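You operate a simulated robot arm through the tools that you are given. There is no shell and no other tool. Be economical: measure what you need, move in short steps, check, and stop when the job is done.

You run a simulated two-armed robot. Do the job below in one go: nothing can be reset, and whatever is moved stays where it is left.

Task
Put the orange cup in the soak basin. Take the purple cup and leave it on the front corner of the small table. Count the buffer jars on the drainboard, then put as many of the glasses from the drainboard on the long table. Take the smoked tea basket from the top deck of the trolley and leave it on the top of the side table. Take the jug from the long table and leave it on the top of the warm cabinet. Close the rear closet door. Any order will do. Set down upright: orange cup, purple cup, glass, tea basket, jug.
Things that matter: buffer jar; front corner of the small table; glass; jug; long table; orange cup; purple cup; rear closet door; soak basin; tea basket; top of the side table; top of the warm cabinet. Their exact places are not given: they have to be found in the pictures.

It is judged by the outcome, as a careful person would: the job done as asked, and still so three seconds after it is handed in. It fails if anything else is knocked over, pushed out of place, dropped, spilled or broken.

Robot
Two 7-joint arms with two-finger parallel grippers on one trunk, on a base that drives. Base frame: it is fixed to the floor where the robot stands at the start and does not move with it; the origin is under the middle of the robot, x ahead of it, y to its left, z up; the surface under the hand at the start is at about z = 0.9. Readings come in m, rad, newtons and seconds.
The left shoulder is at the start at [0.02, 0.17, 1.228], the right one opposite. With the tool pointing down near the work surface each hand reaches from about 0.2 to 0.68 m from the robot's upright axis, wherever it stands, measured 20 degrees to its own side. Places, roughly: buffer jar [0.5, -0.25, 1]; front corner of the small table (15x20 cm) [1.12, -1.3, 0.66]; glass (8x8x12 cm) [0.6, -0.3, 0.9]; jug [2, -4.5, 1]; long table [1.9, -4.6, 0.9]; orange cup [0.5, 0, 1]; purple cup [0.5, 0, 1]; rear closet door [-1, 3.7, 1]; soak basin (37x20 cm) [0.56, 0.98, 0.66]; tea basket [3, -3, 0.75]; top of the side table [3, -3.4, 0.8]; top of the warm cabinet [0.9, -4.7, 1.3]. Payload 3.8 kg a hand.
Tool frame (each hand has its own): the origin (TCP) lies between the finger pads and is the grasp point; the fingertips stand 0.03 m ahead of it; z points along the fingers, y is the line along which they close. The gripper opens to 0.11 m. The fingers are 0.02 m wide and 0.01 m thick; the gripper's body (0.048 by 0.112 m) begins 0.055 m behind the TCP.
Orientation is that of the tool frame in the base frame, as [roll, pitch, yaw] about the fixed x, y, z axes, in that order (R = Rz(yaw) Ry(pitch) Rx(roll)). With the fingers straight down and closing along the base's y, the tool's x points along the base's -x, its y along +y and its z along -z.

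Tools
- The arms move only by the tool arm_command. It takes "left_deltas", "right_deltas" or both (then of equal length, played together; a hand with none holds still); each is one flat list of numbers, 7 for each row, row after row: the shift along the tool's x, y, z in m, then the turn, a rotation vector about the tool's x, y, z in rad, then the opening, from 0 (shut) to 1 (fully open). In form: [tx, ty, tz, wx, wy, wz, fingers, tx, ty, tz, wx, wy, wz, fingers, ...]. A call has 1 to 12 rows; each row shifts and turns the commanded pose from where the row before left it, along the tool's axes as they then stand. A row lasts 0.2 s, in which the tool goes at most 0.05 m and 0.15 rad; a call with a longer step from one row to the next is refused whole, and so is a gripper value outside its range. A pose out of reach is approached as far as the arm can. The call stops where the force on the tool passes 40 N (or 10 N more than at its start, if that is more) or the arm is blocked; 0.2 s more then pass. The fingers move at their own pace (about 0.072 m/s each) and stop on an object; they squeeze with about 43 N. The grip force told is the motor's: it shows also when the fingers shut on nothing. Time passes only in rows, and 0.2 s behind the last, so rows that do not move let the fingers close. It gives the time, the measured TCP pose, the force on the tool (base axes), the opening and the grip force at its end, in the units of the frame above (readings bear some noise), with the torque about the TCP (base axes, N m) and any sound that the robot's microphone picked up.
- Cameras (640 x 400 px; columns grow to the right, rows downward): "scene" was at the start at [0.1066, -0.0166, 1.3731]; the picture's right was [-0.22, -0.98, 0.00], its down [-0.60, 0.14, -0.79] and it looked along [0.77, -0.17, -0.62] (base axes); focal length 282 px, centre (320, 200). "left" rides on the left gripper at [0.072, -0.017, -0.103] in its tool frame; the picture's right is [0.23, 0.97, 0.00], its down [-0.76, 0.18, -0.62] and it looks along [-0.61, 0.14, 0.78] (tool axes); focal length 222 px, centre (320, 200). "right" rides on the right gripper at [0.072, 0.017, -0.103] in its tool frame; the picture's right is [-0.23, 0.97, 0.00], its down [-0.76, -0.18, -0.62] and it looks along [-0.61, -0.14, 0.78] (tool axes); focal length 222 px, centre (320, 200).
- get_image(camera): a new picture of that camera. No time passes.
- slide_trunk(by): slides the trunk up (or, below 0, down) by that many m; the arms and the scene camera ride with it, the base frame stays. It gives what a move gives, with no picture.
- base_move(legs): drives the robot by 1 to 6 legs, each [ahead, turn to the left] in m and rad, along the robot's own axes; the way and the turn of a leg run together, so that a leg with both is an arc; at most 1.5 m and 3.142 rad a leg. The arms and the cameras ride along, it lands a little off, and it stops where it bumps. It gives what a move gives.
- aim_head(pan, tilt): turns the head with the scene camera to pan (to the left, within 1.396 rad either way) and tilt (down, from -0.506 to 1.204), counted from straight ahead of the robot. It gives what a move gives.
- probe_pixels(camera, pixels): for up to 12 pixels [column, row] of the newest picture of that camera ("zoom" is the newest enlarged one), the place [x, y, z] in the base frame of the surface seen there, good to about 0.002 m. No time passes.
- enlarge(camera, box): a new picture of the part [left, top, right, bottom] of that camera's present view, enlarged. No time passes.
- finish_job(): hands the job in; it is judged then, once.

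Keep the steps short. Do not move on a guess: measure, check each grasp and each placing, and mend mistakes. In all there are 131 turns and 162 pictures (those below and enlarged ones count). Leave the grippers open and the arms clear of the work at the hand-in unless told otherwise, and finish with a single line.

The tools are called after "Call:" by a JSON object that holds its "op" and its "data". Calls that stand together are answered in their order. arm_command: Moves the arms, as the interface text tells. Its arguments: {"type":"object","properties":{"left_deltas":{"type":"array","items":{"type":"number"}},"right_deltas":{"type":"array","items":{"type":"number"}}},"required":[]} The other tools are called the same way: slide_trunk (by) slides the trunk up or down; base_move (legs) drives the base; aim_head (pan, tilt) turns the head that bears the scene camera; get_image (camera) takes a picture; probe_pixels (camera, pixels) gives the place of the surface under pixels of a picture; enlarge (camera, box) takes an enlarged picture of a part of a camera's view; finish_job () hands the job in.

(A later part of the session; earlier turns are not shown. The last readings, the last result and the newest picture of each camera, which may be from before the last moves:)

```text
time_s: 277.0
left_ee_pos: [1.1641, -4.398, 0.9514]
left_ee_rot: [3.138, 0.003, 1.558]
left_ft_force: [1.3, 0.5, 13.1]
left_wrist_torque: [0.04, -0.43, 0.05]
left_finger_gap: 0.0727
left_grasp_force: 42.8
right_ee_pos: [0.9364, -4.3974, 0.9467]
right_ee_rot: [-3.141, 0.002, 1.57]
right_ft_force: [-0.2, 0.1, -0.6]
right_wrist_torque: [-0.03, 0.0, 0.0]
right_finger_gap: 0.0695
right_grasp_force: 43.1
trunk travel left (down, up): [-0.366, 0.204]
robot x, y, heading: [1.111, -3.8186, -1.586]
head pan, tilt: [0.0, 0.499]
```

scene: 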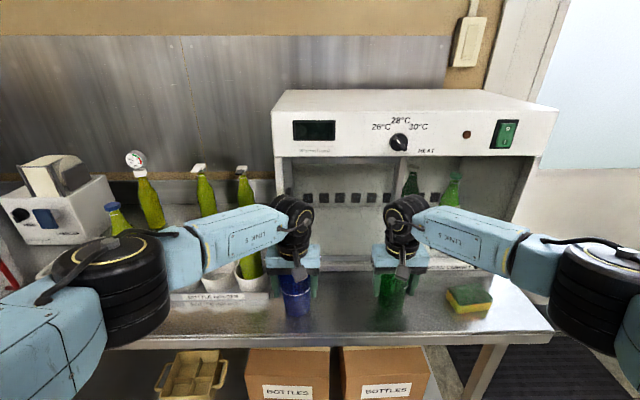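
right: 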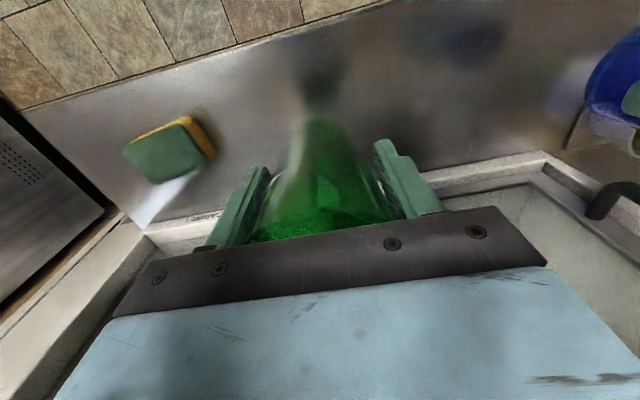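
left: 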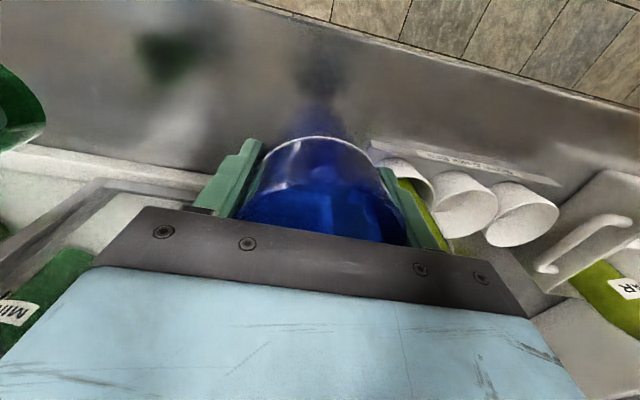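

Call:
{"op": "arm_command", "data": {"right_deltas": [0, 0, 0.002, 0, 0, 0, 0, 0, 0, 0.001, 0, 0, 0, 0]}}

```text
time_s: 277.6
left_ee_pos: [1.1642, -4.3958, 0.9505]
left_ee_rot: [3.138, 0.004, 1.558]
left_ft_force: [1.5, -5.5, 14.3]
left_wrist_torque: [-0.31, -0.44, -0.12]
left_finger_gap: 0.0729
left_grasp_force: 43.1
right_ee_pos: [0.9363, -4.3989, 0.9466]
right_ee_rot: [-3.141, 0.008, 1.567]
right_ft_force: [-4.5, 5.3, 19.7]
right_wrist_torque: [0.1, -0.19, 0.02]
right_finger_gap: 0.0695
right_grasp_force: 43.4
trunk travel left (down, up): [-0.366, 0.204]
robot x, y, heading: [1.113, -3.8181, -1.589]
head pan, tilt: [0.0, 0.499]
```

Both touch. Open and lift straight up.

Call:
{"op": "arm_command", "data": {"left_deltas": [0, 0, 0, 0, 0, 0, 0.85, 0, 0, 0, 0, 0, 0, 1, 0, 0, 0, 0, 0, 0, 1, 0, 0, -0.03, 0, 0, 0, 1, 0, 0, -0.04, 0, 0, 0, 1, 0, 0, -0.045, 0, 0, 0, 1, 0, 0, -0.045, 0, 0, 0, 1, 0, 0, -0.045, 0, 0, 0, 1, 0.04, 0, -0.02, 0, 0, 0, 1, 0.04, 0, 0, 0, 0, 0, 1, 0.04, 0.02, 0, 0, 0, 0, 1, 0.04, 0.02, 0, 0, 0, 0, 1], "right_deltas": [0, 0, 0, 0, 0, 0, 0.85, 0, 0, 0, 0, 0, 0, 1, 0, 0, 0, 0, 0, 0, 1, 0, 0, -0.03, 0, 0, 0, 1, 0, 0, -0.04, 0, 0, 0, 1, 0, 0, -0.045, 0, 0, 0, 1, 0, 0, -0.045, 0, 0, 0, 1, 0, 0, -0.045, 0, 0, 0, 1, 0.04, 0, -0.02, 0, 0, 0, 1, 0.04, 0, 0, 0, 0, 0, 1, 0.04, 0, 0, 0, 0, 0, 1, 0.04, 0, 0, 0, 0, 0, 1]}}

Call:
{"op": "get_image", "data": {"camera": "scene"}}

```text
time_s: 280.2
left_ee_pos: [1.2046, -4.2375, 1.1738]
left_ee_rot: [3.139, 0.001, 1.557]
left_ft_force: [0.5, 1.0, 0.0]
left_wrist_torque: [0.0, 0.03, -0.03]
left_finger_gap: 0.1101
left_grasp_force: 0.2
right_ee_pos: [0.9383, -4.238, 1.169]
right_ee_rot: [3.141, 0.004, 1.568]
right_ft_force: [-0.3, 0.1, -0.9]
right_wrist_torque: [-0.03, 0.05, -0.02]
right_finger_gap: 0.11
right_grasp_force: 0.1
trunk travel left (down, up): [-0.366, 0.204]
robot x, y, heading: [1.1166, -3.8168, -1.585]
head pan, tilt: [0.0, 0.499]
```

```text
56 pictures are left
```

scene: 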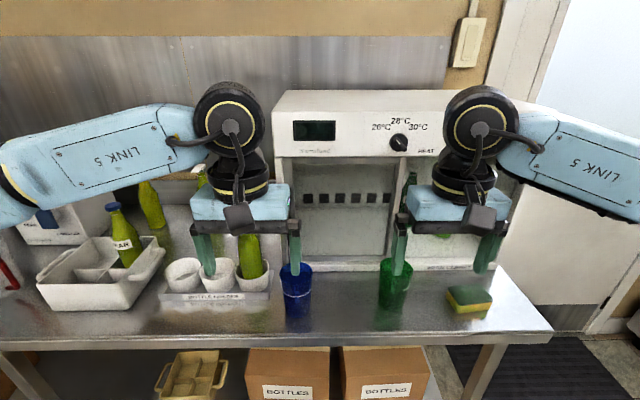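

Both glasses stand on the long table. Now the jug: drive to x≈1.95 and look at its handle.

Call:
{"op": "arm_command", "data": {"left_deltas": [0.04, 0.04, 0, 0, 0, 0, 1, 0.04, 0.04, 0, 0, 0, 0, 1], "right_deltas": [0.04, -0.01, 0, 0, 0, 0, 1, 0.04, -0.01, 0, 0, 0, 0, 1]}}

Call:
{"op": "base_move", "data": {"legs": [[-0.28, 0], [0, 1.585], [0.83, 0], [0, -1.571], [0.2, 0]]}}

Call:
{"op": "aim_head", "data": {"pan": -0.1, "tilt": 0.7}}

Call:
{"op": "get_image", "data": {"camera": "scene"}}

```text
refused: row 1 steps farther than a row can; nothing moved
```

```text
time_s: 295.1
left_ee_pos: [2.0494, -4.1517, 1.1718]
left_ee_rot: [3.137, 0.0, 1.58]
left_ft_force: [0.2, -0.6, -0.6]
left_wrist_torque: [0.05, 0.01, 0.0]
left_finger_gap: 0.1102
left_grasp_force: 0.1
right_ee_pos: [1.7823, -4.16, 1.1696]
right_ee_rot: [3.142, 0.0, 1.591]
right_ft_force: [0.3, -0.7, -0.3]
right_wrist_torque: [0.04, 0.01, 0.02]
right_finger_gap: 0.11
right_grasp_force: 0.0
trunk travel left (down, up): [-0.366, 0.204]
robot x, y, heading: [1.9513, -3.7344, -1.559]
head pan, tilt: [0.0, 0.499]
```

```text
time_s: 295.8
left_ee_pos: [2.0494, -4.1506, 1.1726]
left_ee_rot: [3.139, 0.001, 1.579]
left_ft_force: [0.1, -0.2, -0.7]
left_wrist_torque: [0.03, 0.05, 0.0]
left_finger_gap: 0.1102
left_grasp_force: 0.1
right_ee_pos: [1.7829, -4.1581, 1.1694]
right_ee_rot: [-3.14, 0.0, 1.592]
right_ft_force: [0.4, 0.4, -0.4]
right_wrist_torque: [0.0, -0.01, 0.0]
right_finger_gap: 0.1101
right_grasp_force: 0.1
trunk travel left (down, up): [-0.366, 0.204]
robot x, y, heading: [1.9542, -3.7307, -1.562]
head pan, tilt: [-0.099, 0.7]
```

```text
55 pictures are left
```

scene: 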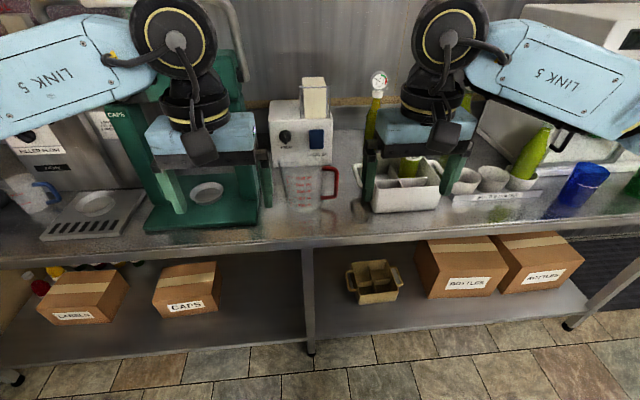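

Retract the left hand and zoom on the jug.

Call:
{"op": "arm_command", "data": {"left_deltas": [0.03, 0.03, 0, 0, 0, 0, 1, 0.03, 0.03, 0, 0, 0, 0, 1, 0.03, 0.03, 0, 0, 0, 0, 1]}}

Call:
{"op": "enlarge", "data": {"camera": "scene", "box": [265, 140, 365, 220]}}

Call:
{"op": "get_image", "data": {"camera": "right"}}

```text
time_s: 296.6
left_ee_pos: [2.1411, -4.0591, 1.1736]
left_ee_rot: [3.141, 0.003, 1.578]
left_ft_force: [0.5, 0.3, -0.1]
left_wrist_torque: [0.0, 0.02, 0.01]
left_finger_gap: 0.11
left_grasp_force: 0.0
right_ee_pos: [1.784, -4.1582, 1.1688]
right_ee_rot: [-3.141, 0.002, 1.593]
right_ft_force: [0.0, 0.2, 0.5]
right_wrist_torque: [0.01, -0.03, -0.04]
right_finger_gap: 0.1103
right_grasp_force: 0.0
trunk travel left (down, up): [-0.366, 0.204]
robot x, y, heading: [1.9509, -3.733, -1.562]
head pan, tilt: [-0.099, 0.7]
```

```text
5.00 times, centred on (315, 180) of scene
```

zoom: 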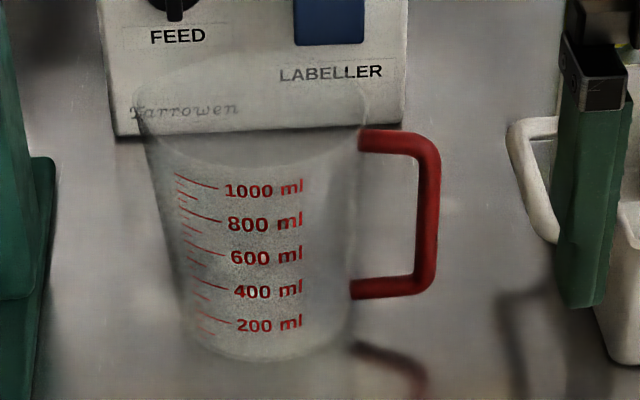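

```text
53 pictures are left
```

right: 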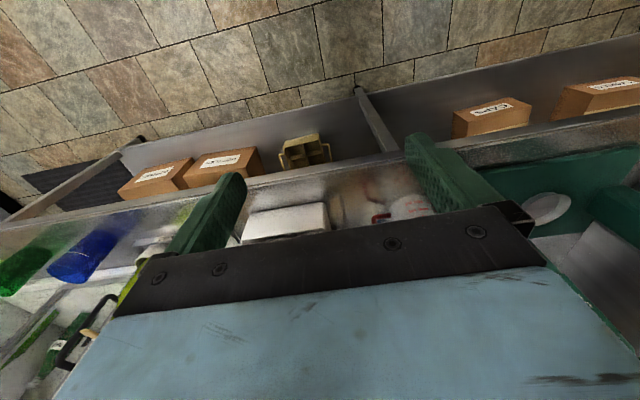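

Call:
{"op": "probe_pixels", "data": {"camera": "zoom", "pixels": [[370, 140], [410, 143], [428, 160], [428, 200], [428, 240], [425, 275], [370, 288], [225, 190], [268, 222], [195, 250], [360, 130], [268, 325]]}}

Call:
{"op": "probe_pixels", "data": {"camera": "zoom", "pixels": [[417, 200], [439, 200], [140, 110], [250, 62], [280, 360], [345, 330], [365, 110], [250, 175], [190, 320], [545, 150]]}}

```text
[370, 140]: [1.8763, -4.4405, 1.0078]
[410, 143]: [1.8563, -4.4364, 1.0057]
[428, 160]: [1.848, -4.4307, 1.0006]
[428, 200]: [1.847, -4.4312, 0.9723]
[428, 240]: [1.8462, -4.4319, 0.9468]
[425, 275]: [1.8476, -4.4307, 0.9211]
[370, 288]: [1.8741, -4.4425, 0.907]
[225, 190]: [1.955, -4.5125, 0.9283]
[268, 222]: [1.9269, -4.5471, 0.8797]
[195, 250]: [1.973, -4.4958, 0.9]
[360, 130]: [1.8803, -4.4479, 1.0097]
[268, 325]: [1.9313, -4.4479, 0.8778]
```

```text
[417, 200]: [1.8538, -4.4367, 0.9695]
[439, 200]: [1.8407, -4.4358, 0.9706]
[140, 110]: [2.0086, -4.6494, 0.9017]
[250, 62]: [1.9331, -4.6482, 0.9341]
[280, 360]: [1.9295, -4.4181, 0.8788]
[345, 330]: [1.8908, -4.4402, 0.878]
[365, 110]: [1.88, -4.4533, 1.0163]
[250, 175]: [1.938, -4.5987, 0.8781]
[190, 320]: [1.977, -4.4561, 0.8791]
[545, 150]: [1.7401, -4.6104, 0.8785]
```

Handle bar: centre (1.847, −4.438), z 0.91–1.008, 13 mm thick. Rotate the right hand 90° so its fingers close along y.

Call:
{"op": "arm_command", "data": {"right_deltas": [0, 0, 0, 0, 0, -0.141, 1, 0, 0, 0, 0, 0, -0.141, 1, 0, 0, 0, 0, 0, -0.141, 1, 0, 0, 0, 0, 0, -0.141, 1, 0, 0, 0, 0, 0, -0.141, 0.6, 0, 0, 0, 0, 0, -0.141, 0.6, 0, 0, 0, 0, 0, -0.141, 0.6, 0, 0, 0, 0, 0, -0.141, 0.6, 0, 0, 0, 0, 0, -0.141, 0.6, 0, 0, 0, 0, 0, -0.141, 0.6, 0, 0, 0, 0, 0, -0.14, 0.6]}}

Call:
{"op": "base_move", "data": {"legs": [[0.12, 0]]}}

Call:
{"op": "get_image", "data": {"camera": "scene"}}

```text
time_s: 299.0
left_ee_pos: [2.1409, -4.0592, 1.1725]
left_ee_rot: [3.138, -0.001, 1.579]
left_ft_force: [-0.1, -0.2, -0.7]
left_wrist_torque: [-0.02, -0.01, 0.02]
left_finger_gap: 0.1101
left_grasp_force: 0.1
right_ee_pos: [1.7923, -4.1409, 1.173]
right_ee_rot: [3.136, 0.003, 2.704]
right_ft_force: [-0.8, -0.9, -0.8]
right_wrist_torque: [0.04, 0.01, 0.03]
right_finger_gap: 0.0657
right_grasp_force: 0.0
right hand out of reach, approached as far as the arm can: row 8, 9, 10, 11
trunk travel left (down, up): [-0.366, 0.204]
robot x, y, heading: [1.95, -3.735, -1.563]
head pan, tilt: [-0.099, 0.7]
```

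```text
time_s: 300.3
left_ee_pos: [2.1408, -4.18, 1.1721]
left_ee_rot: [3.138, 0.001, 1.58]
left_ft_force: [0.9, 0.6, 0.6]
left_wrist_torque: [0.05, 0.0, -0.01]
left_finger_gap: 0.1101
left_grasp_force: 0.2
right_ee_pos: [1.7939, -4.2586, 1.1721]
right_ee_rot: [3.136, 0.001, 2.705]
right_ft_force: [0.3, -0.2, 0.0]
right_wrist_torque: [0.03, 0.0, -0.01]
right_finger_gap: 0.0658
right_grasp_force: 0.1
trunk travel left (down, up): [-0.366, 0.204]
robot x, y, heading: [1.955, -3.8528, -1.564]
head pan, tilt: [-0.099, 0.7]
```

```text
52 pictures are left
```

scene: 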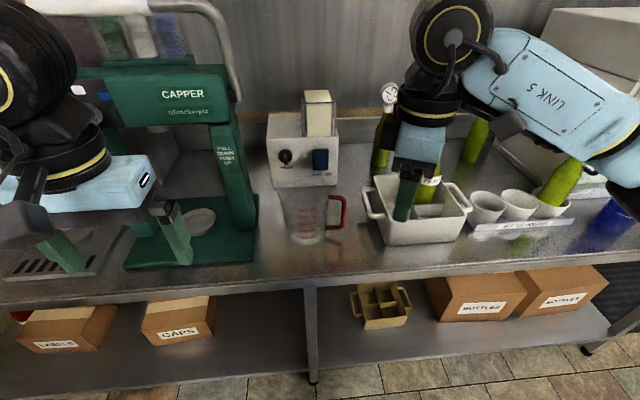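

Wrist limit at yaw 2.70. Turning the base 0.43 left supplies the rest.

Call:
{"op": "base_move", "data": {"legs": [[0, 0.43]]}}

Call:
{"op": "aim_head", "data": {"pan": -0.5, "tilt": 0.7}}

Call:
{"op": "get_image", "data": {"camera": "scene"}}

```text
time_s: 301.9
left_ee_pos: [2.2605, -4.0683, 1.1722]
left_ee_rot: [3.14, 0.001, 2.008]
left_ft_force: [0.5, -0.4, -0.2]
left_wrist_torque: [0.02, -0.01, 0.0]
left_finger_gap: 0.11
left_grasp_force: 0.0
right_ee_pos: [1.9788, -4.2858, 1.1736]
right_ee_rot: [3.136, 0.002, 3.133]
right_ft_force: [-0.4, 0.4, -0.2]
right_wrist_torque: [0.01, 0.02, 0.0]
right_finger_gap: 0.0662
right_grasp_force: 0.0
trunk travel left (down, up): [-0.366, 0.204]
robot x, y, heading: [1.9513, -3.8512, -1.131]
head pan, tilt: [-0.099, 0.7]
```

```text
time_s: 302.8
left_ee_pos: [2.2607, -4.0707, 1.1737]
left_ee_rot: [3.136, 0.002, 2.008]
left_ft_force: [-0.4, 0.1, -0.2]
left_wrist_torque: [-0.01, 0.01, 0.04]
left_finger_gap: 0.11
left_grasp_force: 0.0
right_ee_pos: [1.979, -4.2877, 1.1735]
right_ee_rot: [3.136, 0.002, 3.134]
right_ft_force: [0.4, 0.4, 0.2]
right_wrist_torque: [0.04, -0.01, -0.01]
right_finger_gap: 0.0659
right_grasp_force: 0.0
trunk travel left (down, up): [-0.366, 0.204]
robot x, y, heading: [1.9491, -3.8525, -1.132]
head pan, tilt: [-0.499, 0.7]
```

```text
51 pictures are left
```

scene: 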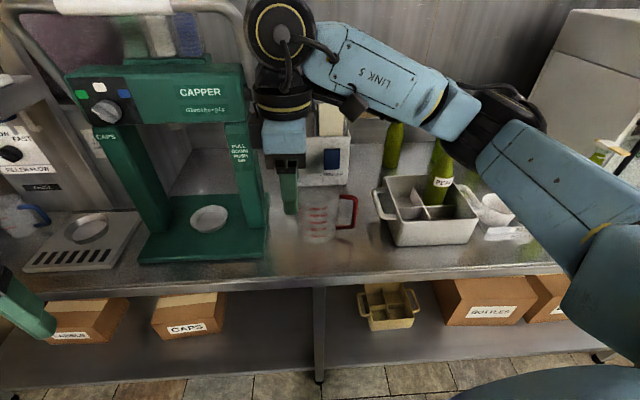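

Call:
{"op": "arm_command", "data": {"right_deltas": [0.0335, -0.0378, 0, 0, 0, 0, 0.6, 0.0335, -0.0378, 0, 0, 0, 0, 0.6, 0.0335, -0.0378, 0, 0, 0, 0, 0.6, 0.0335, -0.0378, 0, 0, 0, 0, 0.6, 0, 0, 0.045, 0, 0, 0, 0.6, 0, 0, 0.045, 0, 0, 0, 0.6]}}

Call:
{"op": "get_image", "data": {"camera": "right"}}

Call:
{"op": "get_image", "data": {"camera": "scene"}}

```text
refused: row 1 steps farther than a row can; nothing moved
```

```text
50 pictures are left
```

right: 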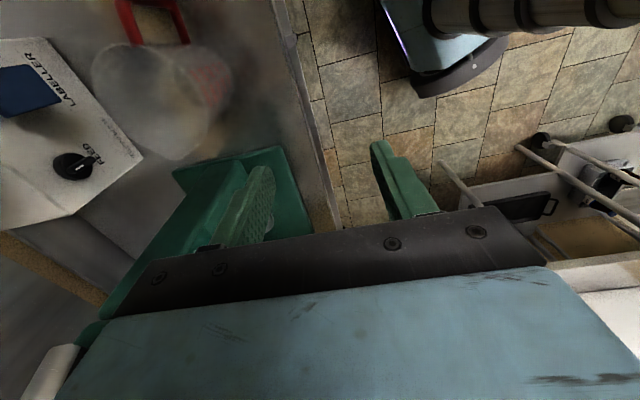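

```text
49 pictures are left
```

scene: 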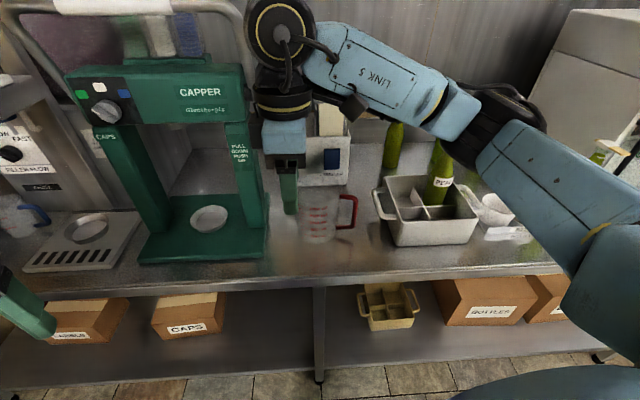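

Call:
{"op": "arm_command", "data": {"right_deltas": [0.0268, -0.0302, 0, 0, 0, 0, 0.6, 0.0268, -0.0302, 0, 0, 0, 0, 0.6, 0.0268, -0.0302, 0, 0, 0, 0, 0.6, 0.0268, -0.0302, 0, 0, 0, 0, 0.6, 0.0268, -0.0302, 0, 0, 0, 0, 0.6, 0, 0, 0.045, 0, 0, 0, 0.6, 0, 0, 0.045, 0, 0, 0, 0.6]}}

Call:
{"op": "get_image", "data": {"camera": "right"}}

Call:
{"op": "get_image", "data": {"camera": "scene"}}

```text
time_s: 304.4
left_ee_pos: [2.2599, -4.0698, 1.1738]
left_ee_rot: [3.139, -0.001, 2.009]
left_ft_force: [-0.2, -0.1, -0.3]
left_wrist_torque: [-0.01, 0.01, -0.01]
left_finger_gap: 0.1099
left_grasp_force: 0.0
right_ee_pos: [1.977, -4.2856, 1.1506]
right_ee_rot: [3.135, 0.003, 3.124]
right_ft_force: [0.0, 0.3, 0.6]
right_wrist_torque: [0.0, -0.01, 0.01]
right_finger_gap: 0.0662
right_grasp_force: 0.2
right hand out of reach, approached as far as the arm can: row 1, 2, 3, 4, 5, 6, 7
trunk travel left (down, up): [-0.366, 0.204]
robot x, y, heading: [1.9519, -3.8517, -1.131]
head pan, tilt: [-0.499, 0.7]
```

```text
48 pictures are left
```

right: 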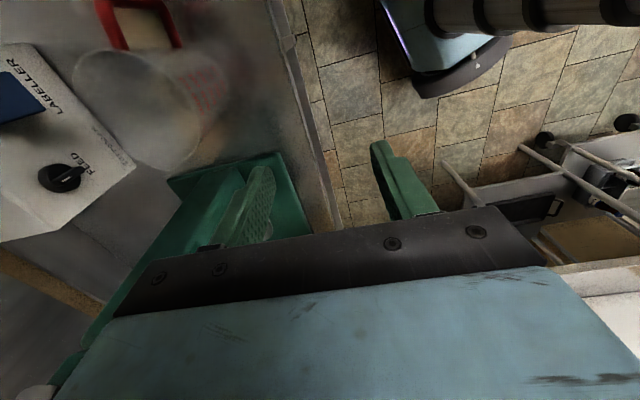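

```text
47 pictures are left
```

scene: 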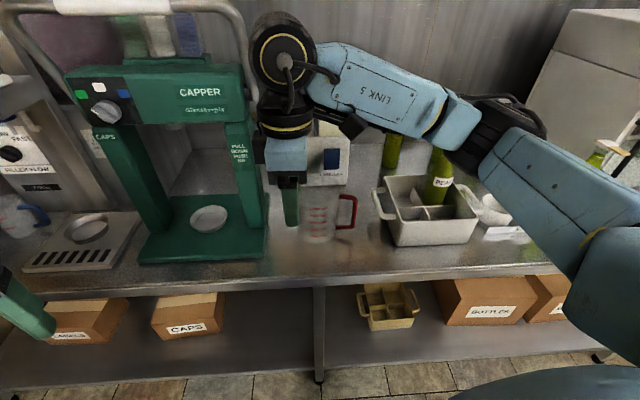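

That direction is limited. Rotate the right hand the other way (to yaw ≈0).

Call:
{"op": "arm_command", "data": {"right_deltas": [0, 0.03, -0.03, 0, 0, 0.1, 0.6, 0, 0.02, 0, 0, 0, 0.148, 0.6, 0, 0, 0, 0, 0, 0.148, 0.6, 0, 0, 0, 0, 0, 0.148, 0.6, 0, 0, 0, 0, 0, 0.148, 0.6, 0, 0, 0, 0, 0, 0.148, 0.6, 0, 0, 0, 0, 0, 0.148, 0.6, 0, 0, 0, 0, 0, 0.148, 0.6, 0, 0, 0, 0, 0, 0.148, 0.6, 0, 0, 0, 0, 0, 0.148, 0.6, 0, 0, 0, 0, 0, 0.148, 0.6, 0, 0, 0, 0, 0, 0.148, 0.6]}}

Call:
{"op": "base_move", "data": {"legs": [[0, -0.43]]}}

Call:
{"op": "arm_command", "data": {"right_deltas": [0, 0, 0, 0, 0, 0.148, 0.6, 0, 0, 0, 0, 0, 0.148, 0.6, 0, 0, 0, 0, 0, 0.148, 0.6, 0, 0, 0, 0, 0, 0.148, 0.6, 0, 0, 0, 0, 0, 0.148, 0.6, 0, 0, 0, 0, 0, 0.148, 0.6]}}

```text
time_s: 307.0
left_ee_pos: [2.2598, -4.0691, 1.1726]
left_ee_rot: [3.139, 0.0, 2.008]
left_ft_force: [0.6, -0.3, -0.3]
left_wrist_torque: [0.03, 0.02, -0.02]
left_finger_gap: 0.1101
left_grasp_force: 0.1
right_ee_pos: [1.9796, -4.2372, 1.18]
right_ee_rot: [-3.141, -0.005, 1.401]
right_ft_force: [-1.0, 0.4, 0.2]
right_wrist_torque: [0.0, 0.02, -0.01]
right_finger_gap: 0.066
right_grasp_force: 0.2
trunk travel left (down, up): [-0.366, 0.204]
robot x, y, heading: [1.9515, -3.8512, -1.129]
head pan, tilt: [-0.499, 0.7]
```

```text
time_s: 308.6
left_ee_pos: [2.1401, -4.1785, 1.1723]
left_ee_rot: [3.14, 0.0, 1.58]
left_ft_force: [0.9, 0.3, 0.2]
left_wrist_torque: [0.0, -0.05, -0.01]
left_finger_gap: 0.11
left_grasp_force: 0.0
right_ee_pos: [1.8157, -4.2135, 1.1798]
right_ee_rot: [3.139, -0.006, 0.975]
right_ft_force: [0.1, -0.3, -0.9]
right_wrist_torque: [0.01, -0.02, 0.03]
right_finger_gap: 0.066
right_grasp_force: 0.1
trunk travel left (down, up): [-0.366, 0.204]
robot x, y, heading: [1.9517, -3.8512, -1.559]
head pan, tilt: [-0.499, 0.7]
```

```text
time_s: 310.1
left_ee_pos: [2.1406, -4.1781, 1.1724]
left_ee_rot: [3.138, 0.0, 1.578]
left_ft_force: [0.4, -0.4, 0.7]
left_wrist_torque: [0.02, -0.02, 0.04]
left_finger_gap: 0.1099
left_grasp_force: 0.1
right_ee_pos: [1.8156, -4.2131, 1.1808]
right_ee_rot: [-3.138, -0.004, 0.086]
right_ft_force: [0.4, -0.2, 0.3]
right_wrist_torque: [0.0, -0.05, 0.04]
right_finger_gap: 0.0662
right_grasp_force: 0.0
trunk travel left (down, up): [-0.366, 0.204]
robot x, y, heading: [1.9506, -3.8494, -1.566]
head pan, tilt: [-0.499, 0.7]
```

Call:
{"op": "arm_command", "data": {"right_deltas": [0, 0, 0, 0, 0, 0.086, 0.6, 0.006, 0.045, 0, 0, 0, 0, 0.6, 0.006, 0.045, 0, 0, 0, 0, 0.6, 0.006, 0.045, 0, 0, 0, 0, 0.6, 0.006, 0.045, 0, 0, 0, 0, 0.6, 0.006, 0.045, 0, 0, 0, 0, 0.6, 0, 0, 0.045, 0, 0, 0, 0.6, 0, 0, 0.04, 0, 0, 0, 0.6]}}

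Call:
{"op": "get_image", "data": {"camera": "right"}}

Call:
{"op": "get_image", "data": {"camera": "scene"}}

```text
time_s: 311.9
left_ee_pos: [2.1409, -4.1786, 1.1719]
left_ee_rot: [3.139, 0.002, 1.581]
left_ft_force: [0.0, 0.3, -0.6]
left_wrist_torque: [0.0, 0.0, -0.01]
left_finger_gap: 0.1101
left_grasp_force: 0.0
right_ee_pos: [1.8471, -4.4387, 1.0929]
right_ee_rot: [-3.137, -0.005, 0.001]
right_ft_force: [0.3, -0.8, 0.7]
right_wrist_torque: [0.03, 0.02, -0.01]
right_finger_gap: 0.0659
right_grasp_force: 0.1
trunk travel left (down, up): [-0.366, 0.204]
robot x, y, heading: [1.9526, -3.8502, -1.562]
head pan, tilt: [-0.499, 0.7]
```

```text
46 pictures are left
```

right: 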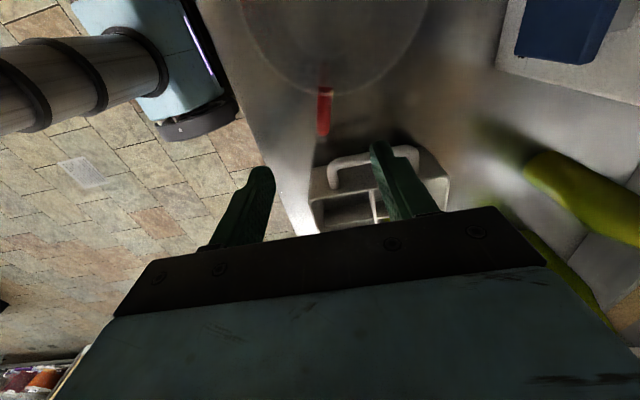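

```text
45 pictures are left
```

scene: 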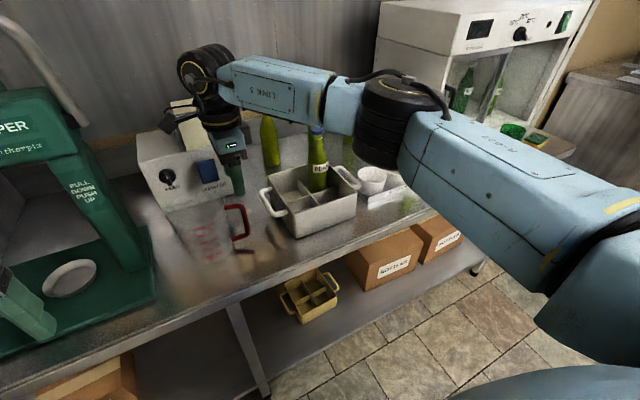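

Call:
{"op": "probe_pixels", "data": {"camera": "scene", "pixels": [[318, 132], [300, 117], [340, 132], [375, 165], [270, 125], [250, 105], [350, 110]]}}

```text
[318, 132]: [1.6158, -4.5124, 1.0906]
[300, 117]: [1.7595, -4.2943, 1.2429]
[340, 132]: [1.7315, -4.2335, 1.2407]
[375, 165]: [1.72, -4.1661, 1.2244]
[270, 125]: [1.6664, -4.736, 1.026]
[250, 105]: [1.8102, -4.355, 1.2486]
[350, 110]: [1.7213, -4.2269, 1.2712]
```

Clear of the bottles. Lower 12 cm around the handle.

Call:
{"op": "arm_command", "data": {"right_deltas": [0, 0, 0.04, 0, 0, 0, 0.6, 0, 0, 0.04, 0, 0, 0, 0.6, 0, 0, 0.04, 0, 0, 0, 0.6, 0, 0, 0.003, 0, 0, 0, 0.6]}}

Call:
{"op": "get_image", "data": {"camera": "right"}}

```text
time_s: 312.9
left_ee_pos: [2.1413, -4.1784, 1.1727]
left_ee_rot: [3.139, -0.001, 1.579]
left_ft_force: [-0.3, 0.2, 1.1]
left_wrist_torque: [0.0, 0.02, -0.02]
left_finger_gap: 0.1101
left_grasp_force: 0.0
right_ee_pos: [1.8462, -4.4373, 0.9725]
right_ee_rot: [-3.14, -0.005, 0.001]
right_ft_force: [-0.1, 0.7, 0.0]
right_wrist_torque: [0.0, -0.02, 0.03]
right_finger_gap: 0.0662
right_grasp_force: 0.0
trunk travel left (down, up): [-0.366, 0.204]
robot x, y, heading: [1.9501, -3.8499, -1.561]
head pan, tilt: [-0.499, 0.7]
```

```text
44 pictures are left
```

right: 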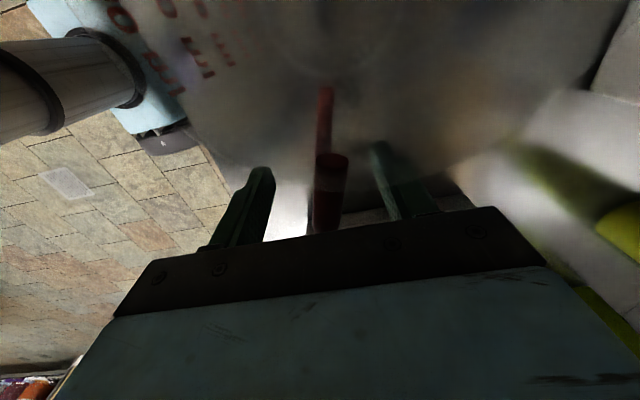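

Handle is between the fingers. Close and lift 3 cm.

Call:
{"op": "arm_command", "data": {"right_deltas": [0, 0, 0, 0, 0, 0, 0.2, 0, 0, 0, 0, 0, 0, 0, 0, 0, 0, 0, 0, 0, 0, 0, 0, 0, 0, 0, 0, 0, 0, 0, 0, 0, 0, 0, 0, 0, 0, -0.01, 0, 0, 0, 0, 0, 0, -0.02, 0, 0, 0, 0, 0, 0, 0, 0, 0, 0, 0]}}

Call:
{"op": "enlarge", "data": {"camera": "scene", "box": [130, 100, 330, 300]}}

```text
time_s: 314.6
left_ee_pos: [2.1413, -4.1793, 1.1733]
left_ee_rot: [3.14, 0.001, 1.581]
left_ft_force: [0.5, 0.4, -0.5]
left_wrist_torque: [0.02, -0.01, -0.01]
left_finger_gap: 0.1102
left_grasp_force: 0.0
right_ee_pos: [1.8477, -4.4374, 1.0015]
right_ee_rot: [-3.138, -0.003, 0.002]
right_ft_force: [0.4, -0.4, -1.1]
right_wrist_torque: [0.01, 0.12, 0.0]
right_finger_gap: 0.0117
right_grasp_force: 42.3
trunk travel left (down, up): [-0.366, 0.204]
robot x, y, heading: [1.9507, -3.8529, -1.567]
head pan, tilt: [-0.499, 0.7]
```

```text
2.00 times, centred on (230, 200) of scene
```

zoom: 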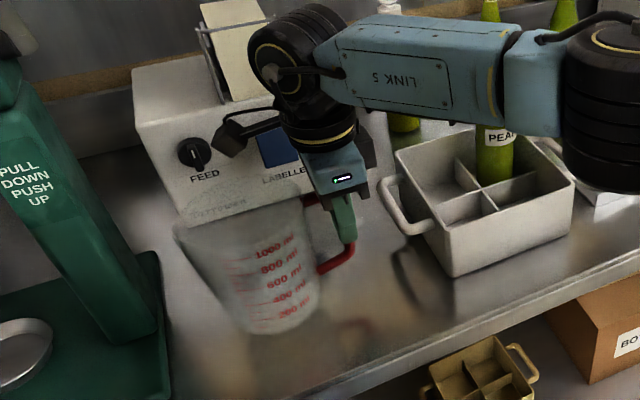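

Jug lifted (light). Raise further and retract.

Call:
{"op": "arm_command", "data": {"right_deltas": [0, 0, -0.04, 0, 0, 0, 0, 0, 0, -0.045, 0, 0, 0, 0, 0, 0, -0.045, 0, 0, 0, 0, 0, 0, -0.045, 0, 0, 0, 0, 0, 0, -0.045, 0, 0, 0, 0, 0, -0.04, 0, 0, 0, 0, 0, 0, -0.04, 0, 0, 0, 0, 0, 0, -0.04, 0, 0, 0, 0, 0, 0, -0.04, 0, 0, 0, 0, 0, -0.01, -0.04, 0, 0, 0, 0, 0]}}

Call:
{"op": "slide_trunk", "data": {"by": 0.2}}

Call:
{"op": "aim_head", "data": {"pan": -0.2, "tilt": 0.7}}

Call:
{"op": "get_image", "data": {"camera": "scene"}}

```text
time_s: 316.9
left_ee_pos: [2.1409, -4.1782, 1.173]
left_ee_rot: [3.139, -0.001, 1.581]
left_ft_force: [0.5, -0.7, 0.0]
left_wrist_torque: [-0.02, 0.0, 0.0]
left_finger_gap: 0.11
left_grasp_force: 0.2
right_ee_pos: [1.836, -4.2376, 1.223]
right_ee_rot: [-3.139, -0.005, 0.002]
right_ft_force: [-0.7, -0.3, -1.9]
right_wrist_torque: [0.0, 0.08, 0.0]
right_finger_gap: 0.0116
right_grasp_force: 43.0
trunk travel left (down, up): [-0.366, 0.204]
robot x, y, heading: [1.9508, -3.8515, -1.561]
head pan, tilt: [-0.499, 0.7]
```

```text
time_s: 319.0
left_ee_pos: [2.1416, -4.1789, 1.3728]
left_ee_rot: [3.14, 0.0, 1.58]
left_ft_force: [-0.8, -0.2, 0.4]
left_wrist_torque: [-0.01, 0.01, 0.0]
left_finger_gap: 0.1102
left_grasp_force: 0.0
right_ee_pos: [1.8369, -4.2397, 1.4222]
right_ee_rot: [-3.139, -0.004, 0.003]
right_ft_force: [-0.8, -0.8, -0.5]
right_wrist_torque: [0.01, 0.11, 0.01]
right_finger_gap: 0.0116
right_grasp_force: 42.7
trunk travel left (down, up): [-0.566, 0.004]
robot x, y, heading: [1.9496, -3.8517, -1.559]
head pan, tilt: [-0.499, 0.7]
```

```text
time_s: 319.8
left_ee_pos: [2.1404, -4.1768, 1.3735]
left_ee_rot: [3.137, -0.001, 1.58]
left_ft_force: [0.7, -0.2, -0.5]
left_wrist_torque: [-0.01, -0.02, 0.03]
left_finger_gap: 0.11
left_grasp_force: 0.0
right_ee_pos: [1.8379, -4.239, 1.4226]
right_ee_rot: [-3.139, -0.005, 0.002]
right_ft_force: [0.7, 1.0, -1.5]
right_wrist_torque: [0.01, 0.11, 0.05]
right_finger_gap: 0.0119
right_grasp_force: 43.2
trunk travel left (down, up): [-0.566, 0.004]
robot x, y, heading: [1.9513, -3.8514, -1.562]
head pan, tilt: [-0.201, 0.7]
```

```text
42 pictures are left
```

scene: 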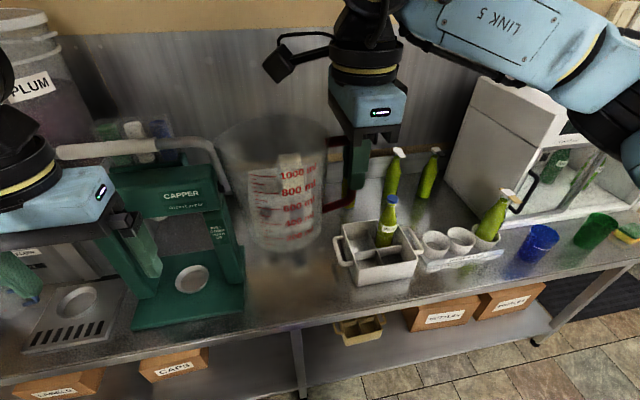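

Jug upright. Drive to the cabinet: x≈1.04.

Call:
{"op": "base_move", "data": {"legs": [[-0.35, 0], [0, -1.571], [0.91, 0], [0, 1.564], [0.3, 0]]}}

Call:
{"op": "aim_head", "data": {"pan": -0.1, "tilt": 0.6}}

Call:
{"op": "get_image", "data": {"camera": "scene"}}

```text
time_s: 335.8
left_ee_pos: [1.2238, -4.1428, 1.3722]
left_ee_rot: [3.139, 0.001, 1.585]
left_ft_force: [0.1, 0.1, -0.6]
left_wrist_torque: [0.0, -0.02, -0.01]
left_finger_gap: 0.1099
left_grasp_force: 0.0
right_ee_pos: [0.9185, -4.2047, 1.4216]
right_ee_rot: [-3.139, -0.002, 0.005]
right_ft_force: [0.4, -0.5, -1.1]
right_wrist_torque: [-0.02, 0.07, -0.03]
right_finger_gap: 0.0118
right_grasp_force: 42.9
trunk travel left (down, up): [-0.566, 0.004]
robot x, y, heading: [1.0335, -3.8155, -1.555]
head pan, tilt: [-0.201, 0.7]
```

```text
time_s: 336.4
left_ee_pos: [1.2241, -4.1443, 1.3723]
left_ee_rot: [3.138, 0.0, 1.585]
left_ft_force: [0.4, 1.0, -0.9]
left_wrist_torque: [-0.02, -0.02, 0.02]
left_finger_gap: 0.1099
left_grasp_force: 0.1
right_ee_pos: [0.9199, -4.205, 1.4205]
right_ee_rot: [-3.137, -0.003, 0.005]
right_ft_force: [-0.8, -0.1, -1.6]
right_wrist_torque: [0.01, 0.09, 0.0]
right_finger_gap: 0.0118
right_grasp_force: 43.3
trunk travel left (down, up): [-0.566, 0.004]
robot x, y, heading: [1.0334, -3.8173, -1.554]
head pan, tilt: [-0.099, 0.6]
```

```text
41 pictures are left
```

scene: 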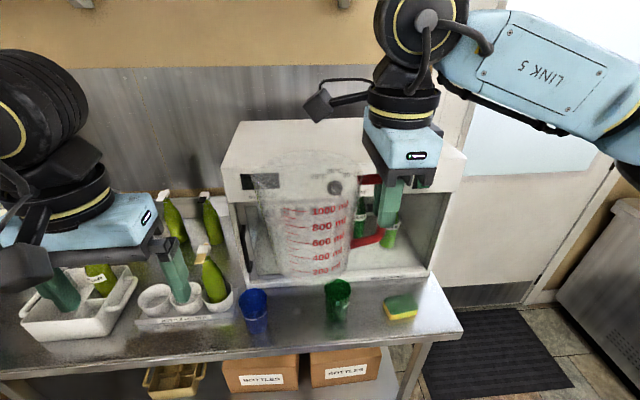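

Raise the jug 5 cm, retract the left hand, drive 18 cm ahead, then move the jug over the cabinet top.

Call:
{"op": "arm_command", "data": {"right_deltas": [0, 0, -0.025, 0, 0, 0, 0, 0, 0, -0.025, 0, 0, 0, 0, 0, 0, 0, 0, 0, 0, 0], "left_deltas": [0.04, 0.02, 0, 0, 0, 0, 1, 0.04, 0.02, 0, 0, 0, 0, 1, 0.03, 0.02, 0, 0, 0, 0, 1]}}

Call:
{"op": "base_move", "data": {"legs": [[0.18, 0]]}}

Call:
{"op": "arm_command", "data": {"right_deltas": [-0.008, 0.04, 0, 0, 0, 0, 0, -0.008, 0.04, 0, 0, 0, 0, 0, -0.008, 0.04, 0, 0, 0, 0, 0, -0.008, 0.04, 0, 0, 0, 0, 0, -0.006, 0.04, 0, 0, 0, 0, 0]}}

Call:
{"op": "get_image", "data": {"camera": "scene"}}

Call:
{"op": "get_image", "data": {"camera": "right"}}

```text
time_s: 337.2
left_ee_pos: [1.2847, -4.0589, 1.3852]
left_ee_rot: [3.139, 0.0, 1.585]
left_ft_force: [0.3, -0.5, 0.4]
left_wrist_torque: [0.02, 0.03, -0.01]
left_finger_gap: 0.11
left_grasp_force: 0.1
left hand out of reach, approached as far as the arm can: row 3
right_ee_pos: [0.9204, -4.2055, 1.4722]
right_ee_rot: [-3.136, -0.003, 0.005]
right_ft_force: [-0.1, 0.5, -1.5]
right_wrist_torque: [-0.01, 0.06, 0.06]
right_finger_gap: 0.012
right_grasp_force: 42.8
trunk travel left (down, up): [-0.566, 0.004]
robot x, y, heading: [1.0308, -3.8183, -1.559]
head pan, tilt: [-0.099, 0.6]
```

```text
time_s: 338.8
left_ee_pos: [1.2873, -4.2377, 1.3853]
left_ee_rot: [3.137, -0.002, 1.582]
left_ft_force: [-0.5, 0.3, -0.1]
left_wrist_torque: [-0.02, 0.02, 0.01]
left_finger_gap: 0.1097
left_grasp_force: 0.1
right_ee_pos: [0.9218, -4.3835, 1.4718]
right_ee_rot: [-3.138, -0.004, 0.005]
right_ft_force: [1.1, -0.6, -1.0]
right_wrist_torque: [-0.02, 0.11, 0.0]
right_finger_gap: 0.012
right_grasp_force: 42.9
trunk travel left (down, up): [-0.566, 0.004]
robot x, y, heading: [1.0357, -3.9927, -1.56]
head pan, tilt: [-0.099, 0.6]
```

```text
time_s: 339.9
left_ee_pos: [1.2887, -4.24, 1.3841]
left_ee_rot: [3.142, -0.004, 1.583]
left_ft_force: [-0.4, -1.0, 0.0]
left_wrist_torque: [0.0, 0.06, 0.0]
left_finger_gap: 0.1098
left_grasp_force: 0.0
right_ee_pos: [0.8873, -4.5833, 1.4724]
right_ee_rot: [-3.139, -0.003, 0.009]
right_ft_force: [-0.2, -0.1, -0.9]
right_wrist_torque: [0.05, 0.12, 0.03]
right_finger_gap: 0.0119
right_grasp_force: 42.8
trunk travel left (down, up): [-0.566, 0.004]
robot x, y, heading: [1.037, -3.9941, -1.557]
head pan, tilt: [-0.099, 0.6]
```

```text
40 pictures are left
```

scene: 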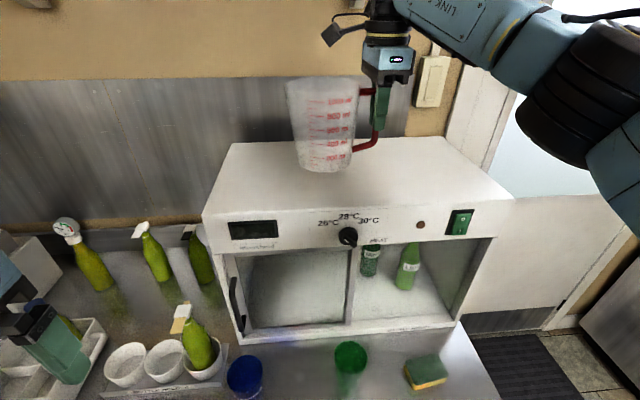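

```text
39 pictures are left
```

right: 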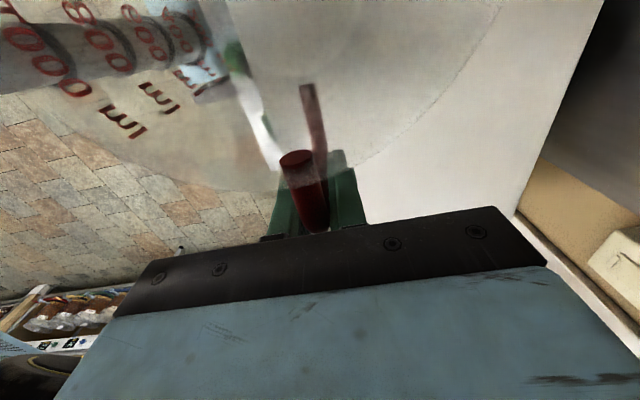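

Call:
{"op": "probe_pixels", "data": {"camera": "scene", "pixels": [[255, 147], [270, 150], [450, 142], [250, 212], [230, 180], [400, 200], [440, 175], [335, 175], [320, 190]]}}

Call:
{"op": "arm_command", "data": {"right_deltas": [0, 0.03, 0, 0, 0, 0, 0, 0, 0.03, 0, 0, 0, 0, 0]}}

Call:
{"op": "get_image", "data": {"camera": "scene"}}

```text
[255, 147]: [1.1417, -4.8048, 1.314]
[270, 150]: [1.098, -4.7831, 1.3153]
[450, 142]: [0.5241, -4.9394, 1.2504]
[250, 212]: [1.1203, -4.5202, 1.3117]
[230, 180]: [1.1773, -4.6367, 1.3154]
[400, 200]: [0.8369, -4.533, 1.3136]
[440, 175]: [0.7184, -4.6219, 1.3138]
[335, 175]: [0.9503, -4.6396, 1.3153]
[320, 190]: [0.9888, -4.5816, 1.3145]
```

```text
time_s: 340.6
left_ee_pos: [1.2861, -4.2378, 1.3838]
left_ee_rot: [3.139, -0.003, 1.584]
left_ft_force: [0.3, -0.2, -0.7]
left_wrist_torque: [0.01, 0.0, 0.03]
left_finger_gap: 0.1097
left_grasp_force: 0.1
right_ee_pos: [0.8779, -4.6059, 1.4684]
right_ee_rot: [-3.14, -0.003, 0.004]
right_ft_force: [-0.2, -0.4, -1.1]
right_wrist_torque: [0.01, 0.1, 0.03]
right_finger_gap: 0.0118
right_grasp_force: 42.2
right hand out of reach, approached as far as the arm can: row 1, 2
trunk travel left (down, up): [-0.566, 0.004]
robot x, y, heading: [1.0364, -3.9974, -1.559]
head pan, tilt: [-0.099, 0.6]
```

```text
38 pictures are left
```

scene: 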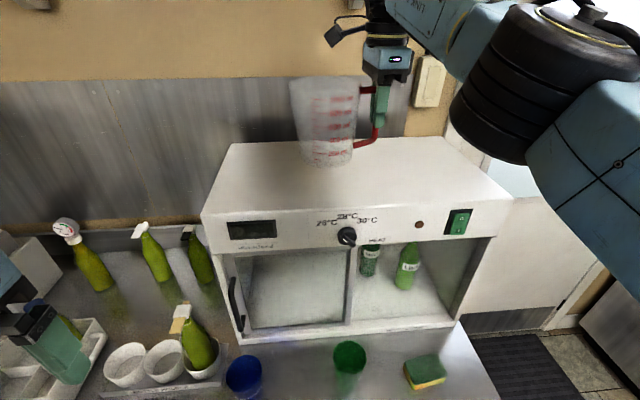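

Call:
{"op": "base_move", "data": {"legs": [[0.04, 0]]}}

Call:
{"op": "slide_trunk", "data": {"by": -0.05}}

Call:
{"op": "get_image", "data": {"camera": "scene"}}

```text
time_s: 341.4
left_ee_pos: [1.2873, -4.2748, 1.385]
left_ee_rot: [3.138, 0.0, 1.585]
left_ft_force: [-1.0, 0.5, 0.3]
left_wrist_torque: [0.01, -0.02, 0.01]
left_finger_gap: 0.1097
left_grasp_force: 0.2
right_ee_pos: [0.8799, -4.6424, 1.4709]
right_ee_rot: [-3.141, -0.003, 0.005]
right_ft_force: [-0.2, -0.3, 0.2]
right_wrist_torque: [-0.01, 0.09, -0.01]
right_finger_gap: 0.012
right_grasp_force: 43.1
trunk travel left (down, up): [-0.566, 0.004]
robot x, y, heading: [1.0363, -4.0357, -1.563]
head pan, tilt: [-0.099, 0.6]
```

```text
time_s: 342.4
left_ee_pos: [1.2862, -4.2771, 1.3349]
left_ee_rot: [3.137, -0.001, 1.584]
left_ft_force: [-0.2, 0.2, 0.6]
left_wrist_torque: [-0.02, 0.01, 0.0]
left_finger_gap: 0.1101
left_grasp_force: 0.1
right_ee_pos: [0.8785, -4.6437, 1.4216]
right_ee_rot: [-3.139, -0.004, 0.005]
right_ft_force: [0.2, 1.0, -0.8]
right_wrist_torque: [-0.03, 0.12, 0.0]
right_finger_gap: 0.0121
right_grasp_force: 43.5
trunk travel left (down, up): [-0.516, 0.054]
robot x, y, heading: [1.0343, -4.0347, -1.559]
head pan, tilt: [-0.099, 0.6]
```

```text
37 pictures are left
```

scene: 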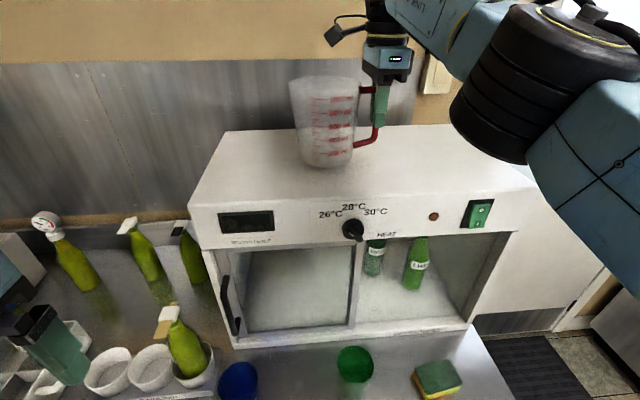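

Lower the last ~13 mm with the trunk in small steps.

Call:
{"op": "slide_trunk", "data": {"by": -0.012}}

Call:
{"op": "slide_trunk", "data": {"by": -0.004}}

```text
time_s: 342.9
left_ee_pos: [1.2869, -4.2771, 1.323]
left_ee_rot: [3.138, -0.001, 1.584]
left_ft_force: [-0.5, -0.5, 0.5]
left_wrist_torque: [0.0, 0.02, -0.01]
left_finger_gap: 0.1101
left_grasp_force: 0.0
right_ee_pos: [0.8776, -4.6445, 1.4072]
right_ee_rot: [-3.139, -0.003, 0.005]
right_ft_force: [0.0, 0.5, -0.2]
right_wrist_torque: [-0.02, 0.11, -0.03]
right_finger_gap: 0.0118
right_grasp_force: 42.6
trunk travel left (down, up): [-0.504, 0.066]
robot x, y, heading: [1.0368, -4.0326, -1.56]
head pan, tilt: [-0.099, 0.6]
```

```text
time_s: 343.5
left_ee_pos: [1.2862, -4.2777, 1.3188]
left_ee_rot: [3.139, -0.001, 1.583]
left_ft_force: [0.2, 0.3, 0.0]
left_wrist_torque: [0.02, -0.01, 0.01]
left_finger_gap: 0.1103
left_grasp_force: 0.1
right_ee_pos: [0.8797, -4.6446, 1.4068]
right_ee_rot: [3.14, -0.004, 0.005]
right_ft_force: [-1.9, -4.0, 20.2]
right_wrist_torque: [-0.07, -0.86, -0.12]
right_finger_gap: 0.0121
right_grasp_force: 42.8
trunk travel left (down, up): [-0.5, 0.07]
robot x, y, heading: [1.037, -4.0348, -1.559]
head pan, tilt: [-0.099, 0.6]
```

Contact (20 N). Open, raise the trunk, slide off the handle sideways and retract.

Call:
{"op": "arm_command", "data": {"right_deltas": [0, 0, 0, 0, 0, 0, 0.3, 0, 0, 0, 0, 0, 0, 0.6, 0, 0, 0, 0, 0, 0, 0.6, 0, 0, 0, 0, 0, 0, 0.6]}}

Call:
{"op": "slide_trunk", "data": {"by": 0.066}}

Call:
{"op": "get_image", "data": {"camera": "scene"}}

```text
time_s: 344.5
left_ee_pos: [1.2873, -4.2768, 1.3179]
left_ee_rot: [3.14, -0.002, 1.583]
left_ft_force: [-0.8, -0.1, 0.5]
left_wrist_torque: [0.0, -0.01, 0.04]
left_finger_gap: 0.11
left_grasp_force: 0.0
right_ee_pos: [0.879, -4.6443, 1.4037]
right_ee_rot: [-3.141, -0.003, 0.005]
right_ft_force: [-0.9, 1.1, 0.9]
right_wrist_torque: [0.0, -0.01, 0.0]
right_finger_gap: 0.066
right_grasp_force: 0.0
trunk travel left (down, up): [-0.5, 0.07]
robot x, y, heading: [1.0347, -4.035, -1.559]
head pan, tilt: [-0.099, 0.6]
```

```text
time_s: 345.5
left_ee_pos: [1.2864, -4.2782, 1.3836]
left_ee_rot: [3.139, -0.002, 1.582]
left_ft_force: [0.0, -0.1, 0.1]
left_wrist_torque: [0.01, 0.0, 0.01]
left_finger_gap: 0.1097
left_grasp_force: 0.1
right_ee_pos: [0.8799, -4.6444, 1.4694]
right_ee_rot: [-3.139, -0.003, 0.006]
right_ft_force: [0.4, -1.2, 0.2]
right_wrist_torque: [0.01, 0.02, 0.0]
right_finger_gap: 0.066
right_grasp_force: 0.0
trunk travel left (down, up): [-0.566, 0.004]
robot x, y, heading: [1.0353, -4.039, -1.555]
head pan, tilt: [-0.099, 0.6]
```

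```text
36 pictures are left
```

scene: 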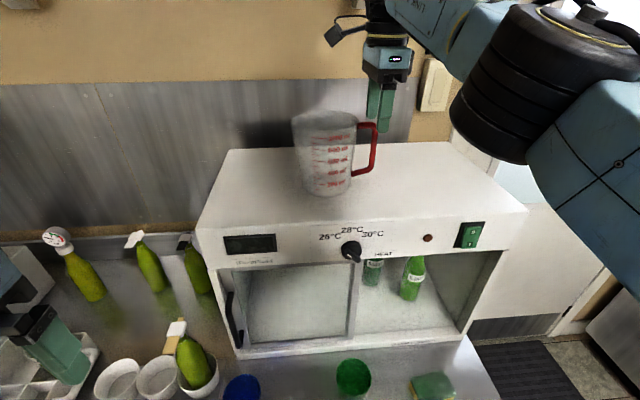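

Jug is standing. Slide the hand away, retract, and rotate back.

Call:
{"op": "arm_command", "data": {"right_deltas": [-0.025, 0, -0.008, 0, 0, 0, 0.6, -0.03, 0, 0, 0, 0, 0, 0.6, 0, -0.04, 0, 0, 0, 0, 0.6, 0, -0.04, 0, 0, 0, 0, 0.6, 0, -0.04, 0, 0, 0, 0, 0.6, 0, -0.04, 0, 0, 0, 0, 0.6, 0, -0.04, 0, 0, 0, 0, 0.6, 0, -0.04, 0, 0, 0, 0, 0.6]}}

Call:
{"op": "arm_command", "data": {"right_deltas": [0, 0, 0, 0, 0, -0.145, 0.6, 0, 0, 0, 0, 0, -0.145, 0.6, 0, 0, 0, 0, 0, -0.145, 0.6, 0, 0, 0, 0, 0, -0.145, 0.6, 0, 0, 0, 0, 0, -0.145, 0.6, 0, 0, 0, 0, 0, -0.145, 0.6, 0, 0, 0, 0, 0, -0.145, 0.6, 0, 0, 0, 0, 0, -0.145, 0.6, 0, 0, 0, 0, 0, -0.145, 0.6, 0, 0, 0, 0, 0, -0.145, 0.6, 0, 0, 0, 0, 0, -0.12, 0.6]}}

Call:
{"op": "base_move", "data": {"legs": [[-0.45, 0], [0, 1.571]]}}

Call:
{"op": "aim_head", "data": {"pan": 0.0, "tilt": 0.35}}

Call:
{"op": "get_image", "data": {"camera": "scene"}}

```text
time_s: 347.3
left_ee_pos: [1.2858, -4.2759, 1.3848]
left_ee_rot: [3.138, -0.001, 1.583]
left_ft_force: [0.3, 0.8, 0.1]
left_wrist_torque: [-0.02, -0.03, 0.02]
left_finger_gap: 0.1099
left_grasp_force: 0.1
right_ee_pos: [0.8206, -4.4029, 1.4776]
right_ee_rot: [-3.141, -0.004, 0.003]
right_ft_force: [0.7, 0.3, -0.3]
right_wrist_torque: [-0.04, -0.02, 0.0]
right_finger_gap: 0.0661
right_grasp_force: 0.1
trunk travel left (down, up): [-0.566, 0.004]
robot x, y, heading: [1.0349, -4.0349, -1.558]
head pan, tilt: [-0.099, 0.6]
```

```text
time_s: 349.7
left_ee_pos: [1.2877, -4.2769, 1.3852]
left_ee_rot: [3.139, -0.003, 1.585]
left_ft_force: [-0.3, 0.4, 0.5]
left_wrist_torque: [-0.02, 0.01, 0.0]
left_finger_gap: 0.1101
left_grasp_force: 0.1
right_ee_pos: [0.8226, -4.4055, 1.4788]
right_ee_rot: [3.138, -0.003, 1.578]
right_ft_force: [0.4, 0.4, -0.6]
right_wrist_torque: [0.01, -0.02, 0.0]
right_finger_gap: 0.066
right_grasp_force: 0.0
trunk travel left (down, up): [-0.566, 0.004]
robot x, y, heading: [1.0372, -4.0339, -1.556]
head pan, tilt: [-0.099, 0.6]
```

```text
time_s: 356.3
left_ee_pos: [1.2709, -3.3303, 1.3851]
left_ee_rot: [3.137, -0.002, -3.121]
left_ft_force: [0.1, -0.4, 0.1]
left_wrist_torque: [0.0, 0.0, 0.01]
left_finger_gap: 0.1103
left_grasp_force: 0.1
right_ee_pos: [1.4025, -3.7936, 1.4794]
right_ee_rot: [3.137, 0.0, -3.129]
right_ft_force: [-0.5, 0.3, 0.8]
right_wrist_torque: [-0.04, 0.01, 0.04]
right_finger_gap: 0.0658
right_grasp_force: 0.1
trunk travel left (down, up): [-0.566, 0.004]
robot x, y, heading: [1.0298, -3.5837, 0.021]
head pan, tilt: [-0.099, 0.6]
```

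```text
time_s: 357.1
left_ee_pos: [1.2725, -3.3316, 1.3848]
left_ee_rot: [3.138, -0.001, -3.119]
left_ft_force: [0.4, -0.4, 0.0]
left_wrist_torque: [0.02, 0.01, 0.01]
left_finger_gap: 0.1102
left_grasp_force: 0.1
right_ee_pos: [1.4036, -3.7949, 1.4786]
right_ee_rot: [3.138, -0.001, -3.13]
right_ft_force: [-0.7, -0.7, -0.4]
right_wrist_torque: [0.07, 0.01, 0.03]
right_finger_gap: 0.0659
right_grasp_force: 0.0
trunk travel left (down, up): [-0.566, 0.004]
robot x, y, heading: [1.0278, -3.5847, 0.02]
head pan, tilt: [0.0, 0.351]
```

```text
35 pictures are left
```

scene: 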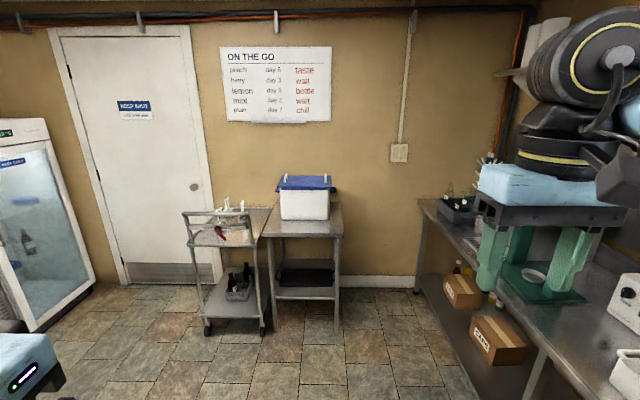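

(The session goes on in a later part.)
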